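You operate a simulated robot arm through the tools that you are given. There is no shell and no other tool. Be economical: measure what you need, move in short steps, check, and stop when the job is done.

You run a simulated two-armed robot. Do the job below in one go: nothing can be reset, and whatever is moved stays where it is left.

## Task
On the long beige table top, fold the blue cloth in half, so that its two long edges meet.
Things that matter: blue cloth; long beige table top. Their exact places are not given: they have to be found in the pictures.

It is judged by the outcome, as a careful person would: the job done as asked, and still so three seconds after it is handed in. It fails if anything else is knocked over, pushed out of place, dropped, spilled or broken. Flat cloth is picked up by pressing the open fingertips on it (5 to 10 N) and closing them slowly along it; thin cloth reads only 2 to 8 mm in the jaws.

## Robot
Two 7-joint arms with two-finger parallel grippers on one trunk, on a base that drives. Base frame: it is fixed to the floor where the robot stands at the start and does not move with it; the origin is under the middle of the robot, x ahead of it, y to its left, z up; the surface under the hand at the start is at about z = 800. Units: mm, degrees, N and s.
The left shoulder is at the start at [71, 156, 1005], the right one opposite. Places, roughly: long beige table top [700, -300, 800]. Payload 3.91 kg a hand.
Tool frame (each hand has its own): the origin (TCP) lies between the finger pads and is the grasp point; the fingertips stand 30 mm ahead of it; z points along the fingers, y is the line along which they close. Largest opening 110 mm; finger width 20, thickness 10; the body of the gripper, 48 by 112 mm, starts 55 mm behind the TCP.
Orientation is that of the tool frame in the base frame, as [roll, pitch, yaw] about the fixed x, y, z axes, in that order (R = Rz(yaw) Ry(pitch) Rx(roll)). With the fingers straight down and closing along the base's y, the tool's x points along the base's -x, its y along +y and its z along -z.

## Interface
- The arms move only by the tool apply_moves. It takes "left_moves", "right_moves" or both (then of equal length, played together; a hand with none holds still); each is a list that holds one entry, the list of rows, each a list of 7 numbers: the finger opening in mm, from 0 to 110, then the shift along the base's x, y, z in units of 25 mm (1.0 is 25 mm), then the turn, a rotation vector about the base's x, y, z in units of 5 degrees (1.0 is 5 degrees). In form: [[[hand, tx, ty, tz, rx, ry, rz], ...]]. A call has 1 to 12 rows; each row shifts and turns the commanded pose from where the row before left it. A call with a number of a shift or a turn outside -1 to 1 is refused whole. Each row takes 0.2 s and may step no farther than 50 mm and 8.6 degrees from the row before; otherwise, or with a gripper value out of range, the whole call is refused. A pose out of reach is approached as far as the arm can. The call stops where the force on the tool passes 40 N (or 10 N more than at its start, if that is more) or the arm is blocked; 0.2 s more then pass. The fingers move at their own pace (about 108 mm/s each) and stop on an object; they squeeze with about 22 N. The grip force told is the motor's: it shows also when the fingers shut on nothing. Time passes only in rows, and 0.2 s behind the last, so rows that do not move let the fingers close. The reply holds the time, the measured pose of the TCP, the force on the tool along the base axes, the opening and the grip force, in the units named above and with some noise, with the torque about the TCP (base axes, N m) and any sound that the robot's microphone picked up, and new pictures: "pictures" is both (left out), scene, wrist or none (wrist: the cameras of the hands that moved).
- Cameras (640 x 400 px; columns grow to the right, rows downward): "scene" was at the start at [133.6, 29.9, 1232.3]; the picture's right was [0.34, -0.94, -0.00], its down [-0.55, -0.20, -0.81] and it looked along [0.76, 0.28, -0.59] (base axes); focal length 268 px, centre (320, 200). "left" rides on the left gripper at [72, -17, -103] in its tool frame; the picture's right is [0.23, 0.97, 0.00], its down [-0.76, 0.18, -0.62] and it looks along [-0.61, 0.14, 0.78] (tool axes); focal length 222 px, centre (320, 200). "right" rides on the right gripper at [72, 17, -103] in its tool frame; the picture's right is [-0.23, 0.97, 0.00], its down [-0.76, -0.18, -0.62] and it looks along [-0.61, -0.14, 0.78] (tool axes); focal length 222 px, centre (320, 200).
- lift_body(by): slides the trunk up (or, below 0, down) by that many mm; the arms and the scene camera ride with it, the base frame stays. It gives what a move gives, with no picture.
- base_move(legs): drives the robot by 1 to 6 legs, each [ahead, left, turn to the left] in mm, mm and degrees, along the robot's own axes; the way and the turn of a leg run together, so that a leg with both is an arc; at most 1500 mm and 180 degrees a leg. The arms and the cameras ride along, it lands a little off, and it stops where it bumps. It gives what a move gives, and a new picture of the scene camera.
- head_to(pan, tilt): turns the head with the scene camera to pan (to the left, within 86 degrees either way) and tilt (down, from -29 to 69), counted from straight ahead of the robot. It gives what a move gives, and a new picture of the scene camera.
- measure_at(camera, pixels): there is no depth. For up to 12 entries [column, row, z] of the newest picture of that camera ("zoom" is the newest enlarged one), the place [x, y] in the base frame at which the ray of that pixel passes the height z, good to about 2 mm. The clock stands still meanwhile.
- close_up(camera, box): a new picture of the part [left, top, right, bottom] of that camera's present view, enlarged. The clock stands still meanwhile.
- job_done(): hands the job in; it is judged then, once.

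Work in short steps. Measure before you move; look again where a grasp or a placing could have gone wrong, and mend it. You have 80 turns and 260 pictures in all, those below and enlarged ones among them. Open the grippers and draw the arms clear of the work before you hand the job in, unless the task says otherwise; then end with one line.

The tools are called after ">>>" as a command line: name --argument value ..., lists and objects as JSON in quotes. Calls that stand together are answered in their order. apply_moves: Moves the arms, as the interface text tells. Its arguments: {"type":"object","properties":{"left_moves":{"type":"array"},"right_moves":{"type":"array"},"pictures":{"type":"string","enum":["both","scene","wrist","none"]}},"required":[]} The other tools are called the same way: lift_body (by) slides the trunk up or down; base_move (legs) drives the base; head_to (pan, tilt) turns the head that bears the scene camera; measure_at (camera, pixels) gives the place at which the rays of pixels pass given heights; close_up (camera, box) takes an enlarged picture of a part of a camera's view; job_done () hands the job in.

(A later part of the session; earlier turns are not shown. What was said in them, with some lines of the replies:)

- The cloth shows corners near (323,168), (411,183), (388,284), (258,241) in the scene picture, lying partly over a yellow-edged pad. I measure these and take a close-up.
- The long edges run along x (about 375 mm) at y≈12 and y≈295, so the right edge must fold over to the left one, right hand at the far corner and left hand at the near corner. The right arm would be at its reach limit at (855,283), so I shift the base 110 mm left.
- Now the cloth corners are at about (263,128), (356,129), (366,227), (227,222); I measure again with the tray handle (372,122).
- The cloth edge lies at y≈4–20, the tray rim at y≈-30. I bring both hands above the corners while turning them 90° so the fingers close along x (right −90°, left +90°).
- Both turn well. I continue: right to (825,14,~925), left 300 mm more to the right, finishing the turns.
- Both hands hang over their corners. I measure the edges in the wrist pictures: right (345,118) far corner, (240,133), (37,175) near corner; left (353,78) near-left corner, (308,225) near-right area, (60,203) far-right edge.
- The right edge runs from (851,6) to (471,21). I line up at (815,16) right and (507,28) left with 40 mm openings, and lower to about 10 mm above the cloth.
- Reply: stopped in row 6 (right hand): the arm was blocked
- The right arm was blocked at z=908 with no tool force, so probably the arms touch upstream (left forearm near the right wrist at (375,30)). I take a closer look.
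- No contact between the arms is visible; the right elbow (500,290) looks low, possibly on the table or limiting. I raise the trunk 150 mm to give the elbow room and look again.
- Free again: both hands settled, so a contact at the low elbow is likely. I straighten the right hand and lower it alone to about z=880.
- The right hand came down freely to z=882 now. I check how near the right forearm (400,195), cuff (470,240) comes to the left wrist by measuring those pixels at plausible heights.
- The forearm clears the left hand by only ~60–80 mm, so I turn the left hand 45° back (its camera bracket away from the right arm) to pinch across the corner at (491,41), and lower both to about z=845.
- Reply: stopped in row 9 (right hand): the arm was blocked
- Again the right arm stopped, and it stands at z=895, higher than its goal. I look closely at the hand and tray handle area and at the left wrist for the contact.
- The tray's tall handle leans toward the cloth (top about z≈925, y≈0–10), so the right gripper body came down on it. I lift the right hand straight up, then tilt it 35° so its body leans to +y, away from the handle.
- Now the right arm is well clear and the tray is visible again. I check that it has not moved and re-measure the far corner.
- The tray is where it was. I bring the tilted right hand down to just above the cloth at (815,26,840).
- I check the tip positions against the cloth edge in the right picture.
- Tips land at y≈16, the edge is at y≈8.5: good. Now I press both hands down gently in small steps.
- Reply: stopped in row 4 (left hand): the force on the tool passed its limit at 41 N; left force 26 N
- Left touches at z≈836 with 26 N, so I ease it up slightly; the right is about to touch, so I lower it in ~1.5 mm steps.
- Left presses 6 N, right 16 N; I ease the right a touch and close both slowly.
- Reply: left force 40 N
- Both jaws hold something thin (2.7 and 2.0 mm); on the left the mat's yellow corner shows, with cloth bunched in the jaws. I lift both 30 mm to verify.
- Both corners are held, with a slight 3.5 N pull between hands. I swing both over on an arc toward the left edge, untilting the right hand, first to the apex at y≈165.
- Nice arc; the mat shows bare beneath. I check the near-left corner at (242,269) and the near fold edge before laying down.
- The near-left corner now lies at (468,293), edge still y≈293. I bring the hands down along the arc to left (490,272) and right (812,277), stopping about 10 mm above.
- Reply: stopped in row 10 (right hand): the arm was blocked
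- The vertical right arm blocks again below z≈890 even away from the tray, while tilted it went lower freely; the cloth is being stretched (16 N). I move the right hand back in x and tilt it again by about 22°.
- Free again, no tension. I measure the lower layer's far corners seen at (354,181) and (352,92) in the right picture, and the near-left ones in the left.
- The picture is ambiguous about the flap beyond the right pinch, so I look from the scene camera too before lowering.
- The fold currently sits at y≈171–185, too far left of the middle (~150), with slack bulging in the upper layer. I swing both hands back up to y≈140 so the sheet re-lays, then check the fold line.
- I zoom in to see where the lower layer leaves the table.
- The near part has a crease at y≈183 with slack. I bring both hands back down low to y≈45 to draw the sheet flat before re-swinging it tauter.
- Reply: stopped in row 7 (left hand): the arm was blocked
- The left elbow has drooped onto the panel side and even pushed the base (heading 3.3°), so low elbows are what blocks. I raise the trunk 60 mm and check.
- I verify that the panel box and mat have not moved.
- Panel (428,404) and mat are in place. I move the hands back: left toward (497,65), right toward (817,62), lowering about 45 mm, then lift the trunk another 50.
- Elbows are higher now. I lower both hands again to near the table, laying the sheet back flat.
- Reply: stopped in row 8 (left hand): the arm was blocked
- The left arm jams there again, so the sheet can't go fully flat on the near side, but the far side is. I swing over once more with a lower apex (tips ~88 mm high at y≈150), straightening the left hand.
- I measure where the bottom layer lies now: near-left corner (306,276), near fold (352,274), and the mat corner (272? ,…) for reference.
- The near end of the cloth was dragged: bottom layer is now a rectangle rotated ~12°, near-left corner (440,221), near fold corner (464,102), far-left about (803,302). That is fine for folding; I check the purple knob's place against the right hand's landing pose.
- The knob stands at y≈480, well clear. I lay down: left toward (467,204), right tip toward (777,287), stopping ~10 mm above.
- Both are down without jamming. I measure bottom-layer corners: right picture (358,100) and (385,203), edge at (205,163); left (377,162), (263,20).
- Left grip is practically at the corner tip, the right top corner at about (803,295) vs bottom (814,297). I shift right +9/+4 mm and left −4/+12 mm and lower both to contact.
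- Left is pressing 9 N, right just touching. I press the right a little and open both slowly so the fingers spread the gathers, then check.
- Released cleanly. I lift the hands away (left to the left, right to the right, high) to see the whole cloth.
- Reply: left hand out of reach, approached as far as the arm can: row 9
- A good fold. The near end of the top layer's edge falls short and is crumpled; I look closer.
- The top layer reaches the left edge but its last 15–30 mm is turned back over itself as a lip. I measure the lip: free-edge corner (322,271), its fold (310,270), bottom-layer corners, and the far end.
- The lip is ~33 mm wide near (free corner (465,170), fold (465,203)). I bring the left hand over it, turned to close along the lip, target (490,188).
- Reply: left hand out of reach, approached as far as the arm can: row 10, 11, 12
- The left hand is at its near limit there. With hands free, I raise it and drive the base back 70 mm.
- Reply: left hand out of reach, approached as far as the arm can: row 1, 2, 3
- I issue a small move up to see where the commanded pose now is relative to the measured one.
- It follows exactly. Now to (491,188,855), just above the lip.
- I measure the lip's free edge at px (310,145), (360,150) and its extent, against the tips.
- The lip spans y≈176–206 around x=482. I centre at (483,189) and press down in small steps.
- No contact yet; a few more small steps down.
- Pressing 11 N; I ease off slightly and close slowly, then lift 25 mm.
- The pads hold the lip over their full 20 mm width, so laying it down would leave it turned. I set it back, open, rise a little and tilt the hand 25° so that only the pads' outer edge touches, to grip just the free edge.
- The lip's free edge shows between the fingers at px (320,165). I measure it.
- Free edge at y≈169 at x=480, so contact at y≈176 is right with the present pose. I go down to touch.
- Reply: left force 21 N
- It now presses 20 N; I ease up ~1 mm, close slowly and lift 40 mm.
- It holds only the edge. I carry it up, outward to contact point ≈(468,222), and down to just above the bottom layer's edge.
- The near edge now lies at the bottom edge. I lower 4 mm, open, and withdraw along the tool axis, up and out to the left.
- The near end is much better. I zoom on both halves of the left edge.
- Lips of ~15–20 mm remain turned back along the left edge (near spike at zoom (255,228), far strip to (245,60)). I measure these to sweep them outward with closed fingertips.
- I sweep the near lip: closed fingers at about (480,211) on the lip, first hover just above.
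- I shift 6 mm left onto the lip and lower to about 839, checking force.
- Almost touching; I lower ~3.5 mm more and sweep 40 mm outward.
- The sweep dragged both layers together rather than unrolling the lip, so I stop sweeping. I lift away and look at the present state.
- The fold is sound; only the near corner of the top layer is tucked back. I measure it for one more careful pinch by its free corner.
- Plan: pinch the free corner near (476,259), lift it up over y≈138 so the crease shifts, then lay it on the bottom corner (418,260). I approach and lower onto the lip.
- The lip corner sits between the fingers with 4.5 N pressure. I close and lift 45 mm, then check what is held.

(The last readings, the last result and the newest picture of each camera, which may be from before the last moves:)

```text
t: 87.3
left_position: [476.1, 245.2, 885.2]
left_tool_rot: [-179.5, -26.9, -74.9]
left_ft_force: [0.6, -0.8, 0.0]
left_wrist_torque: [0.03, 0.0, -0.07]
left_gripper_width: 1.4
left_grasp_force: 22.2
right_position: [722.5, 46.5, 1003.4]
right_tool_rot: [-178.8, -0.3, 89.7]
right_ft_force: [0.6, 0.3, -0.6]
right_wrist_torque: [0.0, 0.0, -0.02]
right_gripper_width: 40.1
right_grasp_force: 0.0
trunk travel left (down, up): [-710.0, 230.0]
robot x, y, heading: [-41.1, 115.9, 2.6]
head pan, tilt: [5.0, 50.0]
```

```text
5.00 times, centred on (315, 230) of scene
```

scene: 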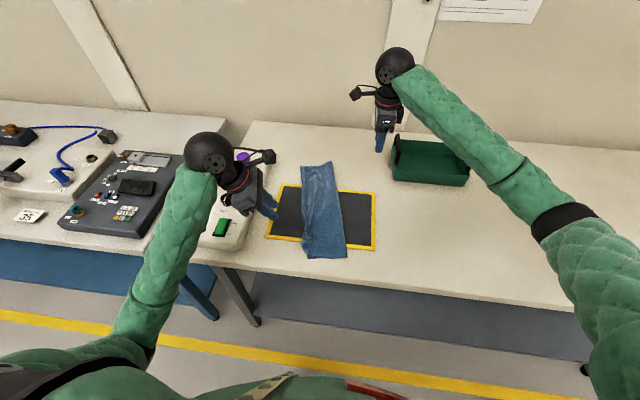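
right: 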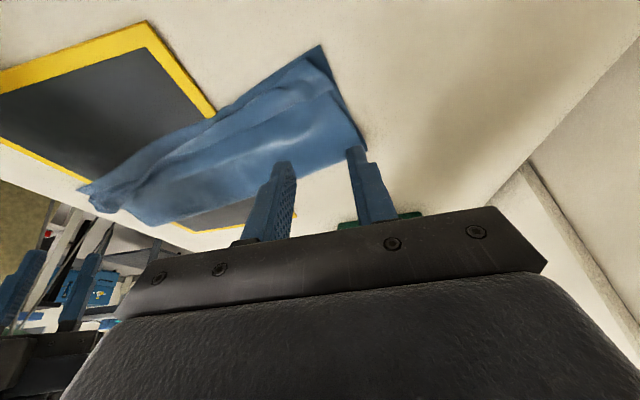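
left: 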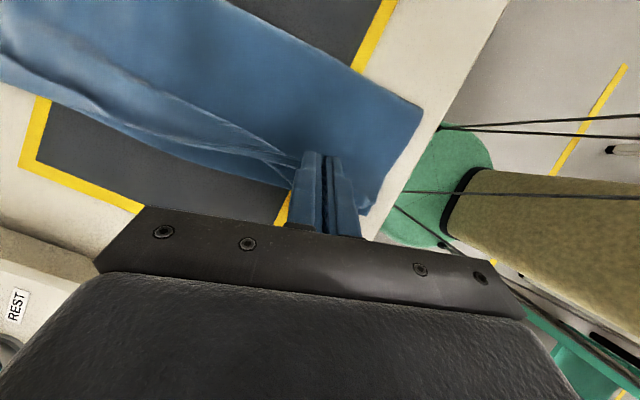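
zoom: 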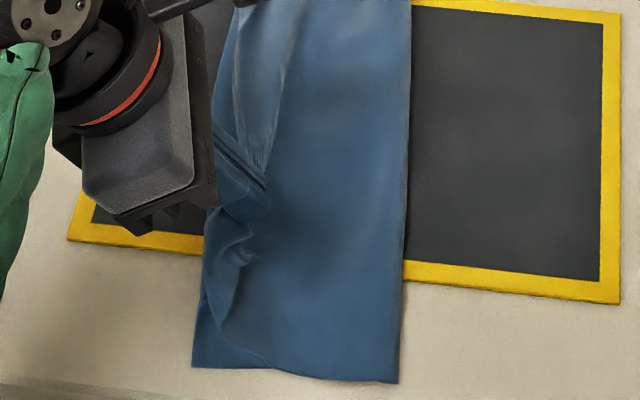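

Only the top layer is held. I swing the corner up and right over the crease to re-lay it, then back left along a tightening arc.

>>> apply_moves --left_moves '[[[0, -0.13, -0.6, 0.6, 0, 0, 0], [0, -0.13, -0.6, 0.6, 0, 0, 0], [0, -0.13, -0.6, 0.5, 0, 0, 0], [0, -0.13, -0.6, 0.4, 0, 0, 0], [0, -0.13, -0.6, 0.3, 0, 0, 0], [0, -0.13, -0.6, 0.1, 0, 0, 0], [0, -0.1, 0.55, -0.05, 0, 0, 0], [0, -0.1, 0.55, -0.1, 0, 0, 0], [0, -0.1, 0.55, -0.2, 0, 0, 0], [0, -0.1, 0.55, -0.3, 0, 0, 0], [0, -0.1, 0.55, -0.4, 0, 0, 0], [0, -0.1, 0.55, -0.5, 0, 0, 0]]]' --pictures "wrist"

>>> close_up --camera "scene" --box '[270, 155, 370, 270]'

```text
t: 89.9
left_position: [440.7, 239.7, 910.2]
left_tool_rot: [-179.5, -26.8, -75.0]
left_ft_force: [0.0, 0.4, -0.1]
left_wrist_torque: [-0.04, 0.0, -0.03]
left_gripper_width: 1.3
left_grasp_force: 22.0
right_position: [722.3, 45.7, 1004.8]
right_tool_rot: [-178.9, -0.2, 89.7]
right_ft_force: [0.3, 0.0, 0.9]
right_wrist_torque: [0.04, -0.01, 0.01]
right_gripper_width: 39.7
right_grasp_force: 0.0
trunk travel left (down, up): [-710.0, 230.0]
robot x, y, heading: [-43.2, 117.0, 2.9]
head pan, tilt: [5.0, 50.0]
```

left: 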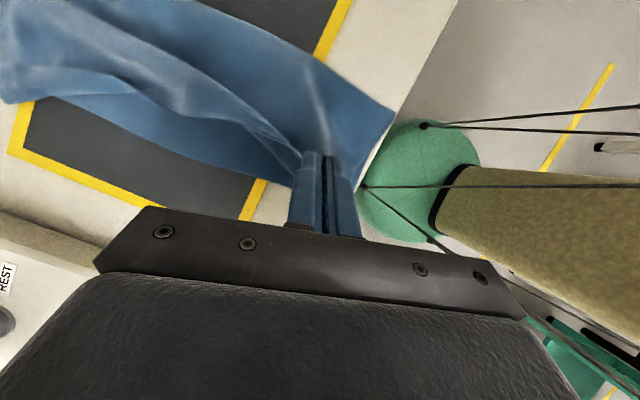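

```text
3.48 times, centred on (320, 212) of scene
```

zoom: 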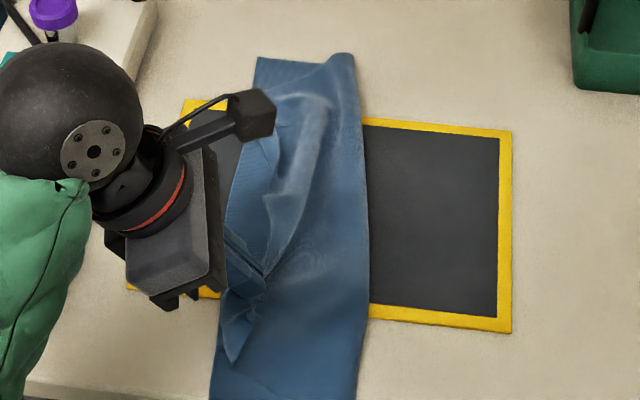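

I check where the near bottom corners are now before laying down.

>>> measure_at --camera "left" --pixels '[[392, 112, 804], [360, 185, 802], [318, 190, 802]]'

>>> close_up --camera "scene" --box '[270, 220, 350, 290]'

```text
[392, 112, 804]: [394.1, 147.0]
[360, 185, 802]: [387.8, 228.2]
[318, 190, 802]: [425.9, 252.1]
```

```text
5.71 times, centred on (310, 255) of scene
```

zoom: 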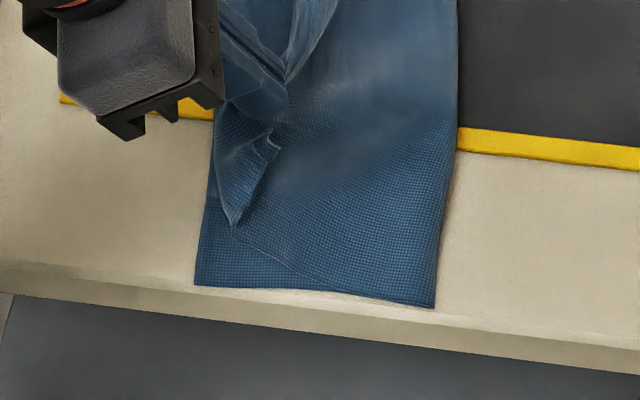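

Near bottom corner lies about x≈393, still on the top; the top corner flap hangs ~35 mm nearer than the pinch. I lay the pinch at about (430,258), open, and rise.

>>> apply_moves --left_moves '[[[0, -0.1, 0.24, -0.4, 0, 0, 0], [0, -0.1, 0.24, -0.5, 0, 0, 0], [0, -0.1, 0.24, -0.5, 0, 0, 0], [0, -0.1, 0.2, -0.5, 0, 0, 0], [0, 0, 0, -0.5, 0, 0, 0], [0, 0, 0, -0.3, 0, 0, 0], [0, 0, 0, -0.1, 0, 0, 0], [8, 0, 0, 0, 0, 0, 0], [16, 0, 0, 0, 0, 0, 0], [24, 0, 0, 0, 0, 0, 0], [26, 0, 0.1, 0.4, 0, 0, 0], [26, 0, 0.3, 0.8, 0, 0, 0]]]' --pictures "wrist"

>>> close_up --camera "scene" --box '[260, 155, 380, 290]'

```text
t: 92.5
left_position: [431.7, 270.5, 868.8]
left_tool_rot: [-179.6, -26.9, -75.0]
left_ft_force: [-0.8, -0.5, 0.8]
left_wrist_torque: [-0.02, 0.02, -0.01]
left_gripper_width: 26.1
left_grasp_force: 0.1
right_position: [722.5, 45.7, 1003.7]
right_tool_rot: [-178.9, -0.3, 89.7]
right_ft_force: [-0.9, 0.7, 0.5]
right_wrist_torque: [-0.01, -0.03, 0.04]
right_gripper_width: 40.0
right_grasp_force: 0.0
trunk travel left (down, up): [-710.0, 230.0]
robot x, y, heading: [-40.6, 115.6, 2.6]
head pan, tilt: [5.0, 50.0]
```

left: 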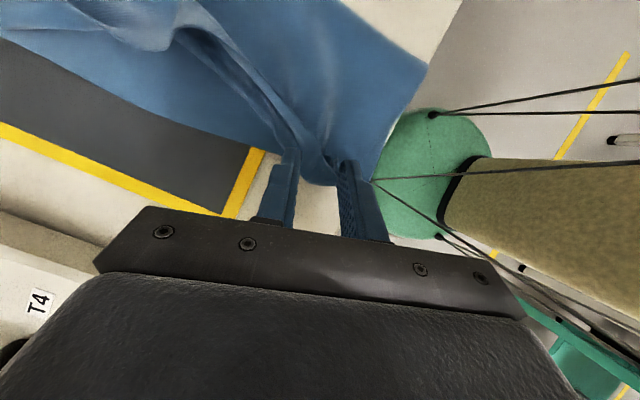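

```text
2.96 times, centred on (320, 222) of scene
```

zoom: 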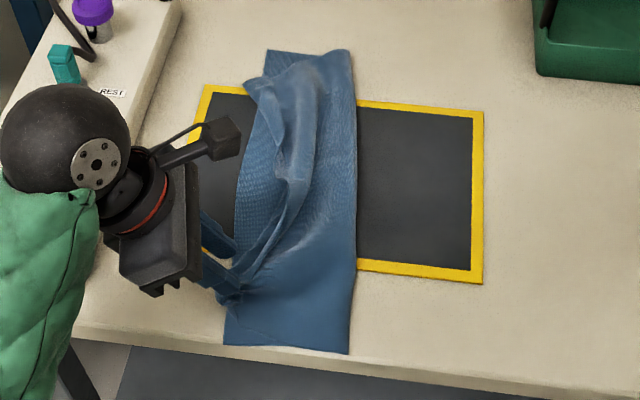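

Near is in place now, but the top layer's far part got pulled toward the robot, so its edge bows. I measure the top's far corner (zoom (250,87)) and the bottom far-left corner (268,52), retract the left hand, and bring the right hand above, tilted.

>>> measure_at --camera "zoom" --pixels '[[248, 86, 808], [268, 52, 802], [258, 100, 808], [282, 88, 812], [345, 52, 804], [272, 125, 815], [262, 92, 803], [285, 180, 812]]'

>>> apply_moves --left_moves '[[[26, 0, 0.3, 1, 0, 0, 0], [26, 0, 0.5, 1, 0, 0, 0], [26, 0, 0.8, 1, 0, 0, 0], [26, 0, 1, 0.5, 0, 0, 0], [26, 0, 1, 0, 0, 0, 0], [26, 0, 0.5, 0, 0, 0, 0], [26, 0, 0, 0, 0, 0, 0], [26, 0, 0, 0, 0, 0, 0]]]' --right_moves '[[[26, 0.1, 1, -0.2, -0.6, 0, 0], [26, 0.1, 1, -0.3, -0.6, 0, 0], [26, 0.1, 1, -0.4, -0.6, 0, 0], [26, 0.1, 1, -0.4, -0.6, 0, 0], [26, 0.1, 1, -0.4, -0.6, 0, 0], [26, 0.1, 1, -0.4, -0.6, 0, 0], [26, 0.1, 1, -0.4, -0.6, 0, 0], [26, 0.1, 1, -0.4, -0.8, 0, 0]]]' --pictures "wrist"

```text
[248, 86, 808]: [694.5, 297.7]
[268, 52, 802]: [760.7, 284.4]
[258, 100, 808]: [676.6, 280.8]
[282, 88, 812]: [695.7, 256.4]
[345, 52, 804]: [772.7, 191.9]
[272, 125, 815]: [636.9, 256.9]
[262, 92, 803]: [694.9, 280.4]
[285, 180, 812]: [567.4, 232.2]
```

```text
t: 94.3
left_position: [431.5, 374.9, 955.3]
left_tool_rot: [-179.4, -26.9, -75.0]
left_ft_force: [0.2, 0.2, -0.3]
left_wrist_torque: [-0.03, 0.02, 0.01]
left_gripper_width: 26.0
left_grasp_force: 0.1
right_position: [742.1, 247.5, 930.5]
right_tool_rot: [-179.0, 24.9, 89.6]
right_ft_force: [-0.1, 0.3, 0.1]
right_wrist_torque: [-0.03, 0.04, 0.0]
right_gripper_width: 25.9
right_grasp_force: 0.1
trunk travel left (down, up): [-710.0, 230.0]
robot x, y, heading: [-41.1, 118.3, 2.5]
head pan, tilt: [5.0, 50.0]
```

right: 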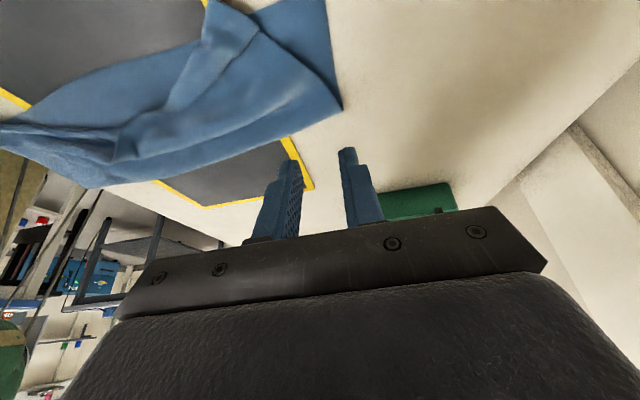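
left: 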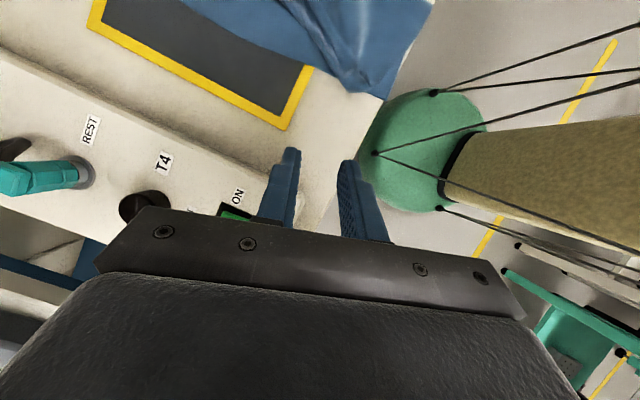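

The top's far corner flap lies around (690,280) with its inner part near (676,270). I lower the tilted right hand onto it there, opening 22 mm.

>>> apply_moves --right_moves '[[[22, -0.66, 0.26, -0.6, 0, 0, 0], [22, -0.66, 0.26, -0.6, 0, 0, 0], [22, -0.66, 0.26, -0.6, 0, 0, 0], [22, -0.66, 0.26, -0.6, 0, 0, 0], [22, 0, 0, -0.8, 0, 0, 0], [22, 0, 0, -0.2, 0, 0, 0], [22, 0, 0, -0.14, 0, 0, 0], [22, 0, 0, -0.1, 0, 0, 0], [22, 0, 0, -0.06, 0, 0, 0], [22, 0, 0, -0.06, 0, 0, 0], [22, 0, 0, 0, 0, 0, 0]]]' --pictures "wrist"

>>> close_up --camera "right" --box '[180, 40, 460, 230]'

```text
t: 96.7
left_position: [431.5, 373.0, 956.5]
left_tool_rot: [-179.5, -26.9, -74.9]
left_ft_force: [-0.8, -0.3, -0.8]
left_wrist_torque: [0.0, 0.0, 0.01]
left_gripper_width: 25.8
left_grasp_force: 0.0
right_position: [675.2, 272.1, 838.1]
right_tool_rot: [-179.0, 24.8, 89.6]
right_ft_force: [0.8, 0.3, 5.5]
right_wrist_torque: [0.01, -0.07, 0.04]
right_gripper_width: 21.8
right_grasp_force: 0.2
trunk travel left (down, up): [-710.0, 230.0]
robot x, y, heading: [-41.7, 118.6, 2.6]
head pan, tilt: [5.0, 50.0]
```

right: 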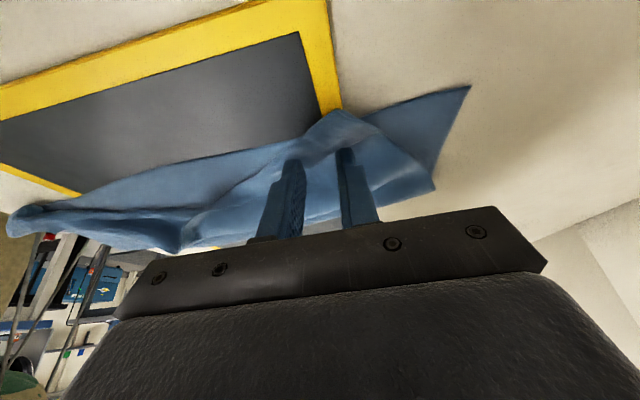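

```text
2.11 times, centred on (320, 135) of right
```

zoom: 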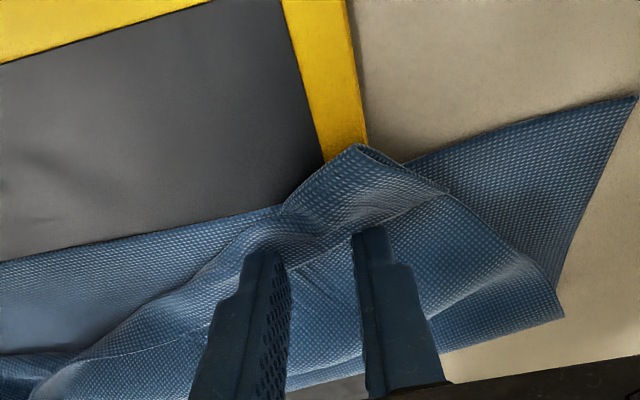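

Fingers stand on the top flap with 5.5 N and its corner lies on the correct outer side. I close, lift 30 mm and carry it 70 mm toward the far corner.

>>> apply_moves --right_moves '[[[18, 0, 0, -0.02, 0, 0, 0], [14, 0, 0, 0, 0, 0, 0], [10, 0, 0, 0, 0, 0, 0], [6, 0, 0, 0, 0, 0, 0], [2, 0, 0, 0, 0, 0, 0], [0, 0, 0, 0, 0, 0, 0], [0, 0, 0, 0, 0, 0, 0], [0, 0.2, 0, 0.6, 0, 0, 0], [0, 0.6, 0, 0.5, 0, 0, 0], [0, 0.6, 0, 0.1, 0, 0, 0], [0, 0.6, 0, 0, 0, 0, 0], [0, 0.6, 0, 0, 0, 0, 0]]]' --pictures "wrist"

>>> close_up --camera "scene" --box '[260, 155, 380, 290]'

```text
t: 99.3
left_position: [432.4, 374.2, 955.8]
left_tool_rot: [-179.6, -26.8, -75.0]
left_ft_force: [-0.6, 1.1, 0.1]
left_wrist_torque: [-0.02, 0.0, 0.0]
left_gripper_width: 26.2
left_grasp_force: 0.0
right_position: [740.9, 272.7, 866.8]
right_tool_rot: [-178.9, 24.8, 89.8]
right_ft_force: [0.1, 0.0, -0.4]
right_wrist_torque: [-0.01, 0.02, -0.01]
right_gripper_width: 1.7
right_grasp_force: 21.9
trunk travel left (down, up): [-710.0, 230.0]
robot x, y, heading: [-43.2, 117.5, 2.5]
head pan, tilt: [5.0, 50.0]
```

right: 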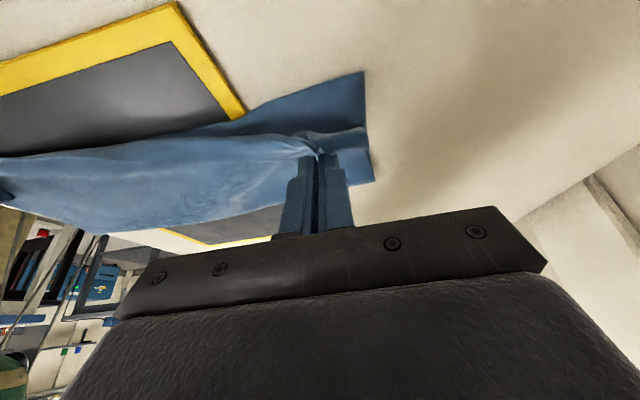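

```text
2.96 times, centred on (320, 222) of scene
```

zoom: 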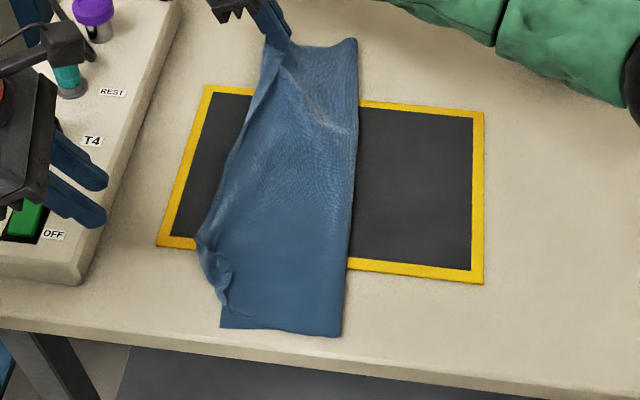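

Excellent: the top edge is drawn straight along the bottom edge. I lay the far corner down (+6 mm y), open, and withdraw upward.

>>> apply_moves --right_moves '[[[0, 0, 0.12, -0.5, 0, 0, 0], [0, 0, 0.12, -0.5, 0, 0, 0], [0, 0, 0, -0.2, 0, 0, 0], [0, 0, 0, -0.04, 0, 0, 0], [8, 0, 0, 0, 0, 0, 0], [16, 0, 0, 0, 0, 0, 0], [26, 0, 0, 0, 0, 0, 0], [26, 0, 0.15, 0.4, 0, 0, 0], [26, 0, 0.3, 0.8, 0, 0, 0], [26, 0, 0.2, 1, 0, 0, 0], [26, 0, 0, 1, 0, 0, 0], [26, 0, 0, 1, 0, 0, 0]]]' --pictures "wrist"

>>> close_up --camera "scene" --box '[270, 155, 370, 285]'

```text
t: 101.9
left_position: [431.3, 374.4, 955.8]
left_tool_rot: [-179.5, -26.9, -75.0]
left_ft_force: [-0.4, -0.2, 0.2]
left_wrist_torque: [0.01, 0.0, -0.02]
left_gripper_width: 26.2
left_grasp_force: 0.1
right_position: [739.9, 294.1, 940.8]
right_tool_rot: [-178.8, 24.7, 89.6]
right_ft_force: [-0.7, -0.1, -0.2]
right_wrist_torque: [0.0, 0.0, 0.01]
right_gripper_width: 25.9
right_grasp_force: 0.1
trunk travel left (down, up): [-710.0, 230.0]
robot x, y, heading: [-40.6, 114.3, 2.4]
head pan, tilt: [5.0, 50.0]
```

right: 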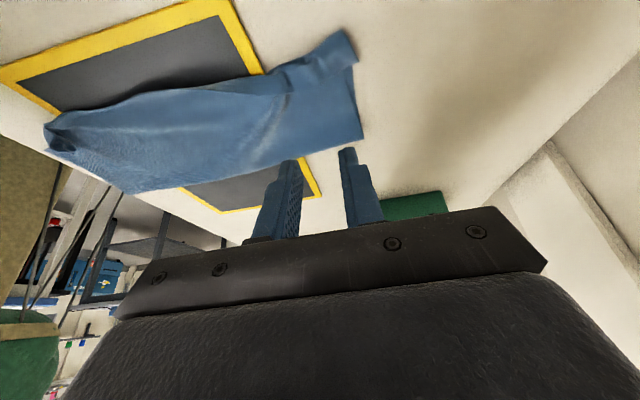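

```text
3.08 times, centred on (320, 220) of scene
5 turns are left
```

zoom: 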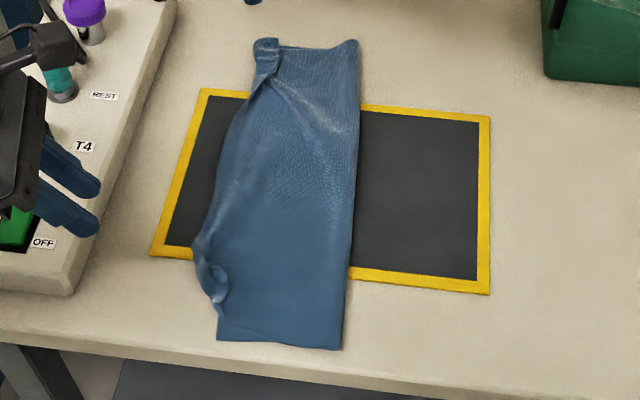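

The cloth lies folded in half lengthwise, the top long edge along the bottom one, with tray, panel and mat in place. I draw both arms clear.

>>> apply_moves --left_moves '[[[60, 0, 0.3, 1, 0, 0, 0], [60, 0, 0.3, 1, 0, 0, 0], [60, 0, 0.3, 1, 0, 0, 0], [60, 0, 0, 0.5, 0, 0, 0], [60, 0, 0, 0, 0, 0, 0], [60, 0, 0, 0, 0, 0, 0], [60, 0, 0, 0, 0, 0, 0], [60, 0, 0, 0, 0, 0, 0], [60, 0, 0, 0, 0, 0, 0], [60, 0, 0, 0, 0, 0, 0]]]' --right_moves '[[[60, 0, 0, 1, 0, 0, 0], [60, 0, 0, 1, 0, 0, 0], [60, 0, -0.5, 1, 0, 0, 0], [60, 0, -1, 0.5, 0.5, 0, 0], [60, 0, -1, 0, 0.5, 0, 0], [60, 0, -1, 0, 0.5, 0, 0], [60, 0, -1, 0, 0.5, 0, 0], [60, 0, -1, 0, 0.5, 0, 0], [60, 0, -1, 0, 0.5, 0, 0], [60, 0, -1, 0, 0.5, 0, 0]]]' --pictures "scene"

```text
t: 104.1
left_position: [431.6, 395.2, 1044.6]
left_tool_rot: [-179.5, -26.9, -75.0]
left_ft_force: [1.2, -0.9, 0.2]
left_wrist_torque: [0.01, -0.01, -0.01]
left_gripper_width: 59.9
left_grasp_force: 0.0
right_position: [739.5, 106.6, 1028.8]
right_tool_rot: [-178.9, 7.2, 89.8]
right_ft_force: [-0.5, -0.4, 0.7]
right_wrist_torque: [0.0, 0.01, 0.0]
right_gripper_width: 60.0
right_grasp_force: 0.1
trunk travel left (down, up): [-710.0, 230.0]
robot x, y, heading: [-42.6, 114.5, 2.7]
head pan, tilt: [5.0, 50.0]
4 turns are left
```

scene: 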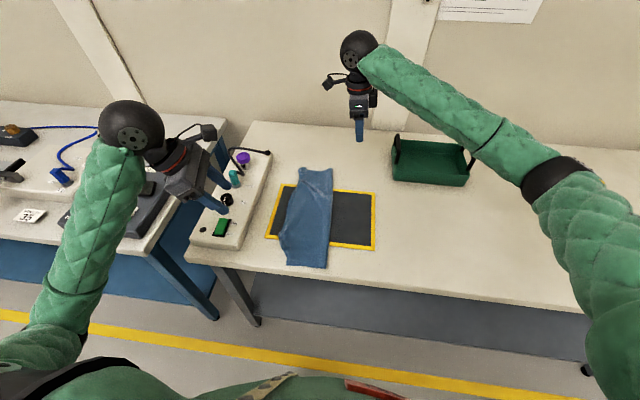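

Both arms are clear with grippers open, and the folded cloth lies still at (305,215). I hand the job in.

>>> job_done

```text
The job is handed in.
```

I folded the blue cloth in half lengthwise and laid its two long edges together on the beige table. The match is not perfect: in the last picture the top layer sticks out an estimated 10–15 mm past the lower edge near the robot, with a small wrinkle there. The cloth also ended up shifted and slightly turned from where it started. When I last looked, the tray, panel and mat were in place; earlier in the job the right gripper probably touched the tray handle, and an arm jam pushed the robot's base a little.
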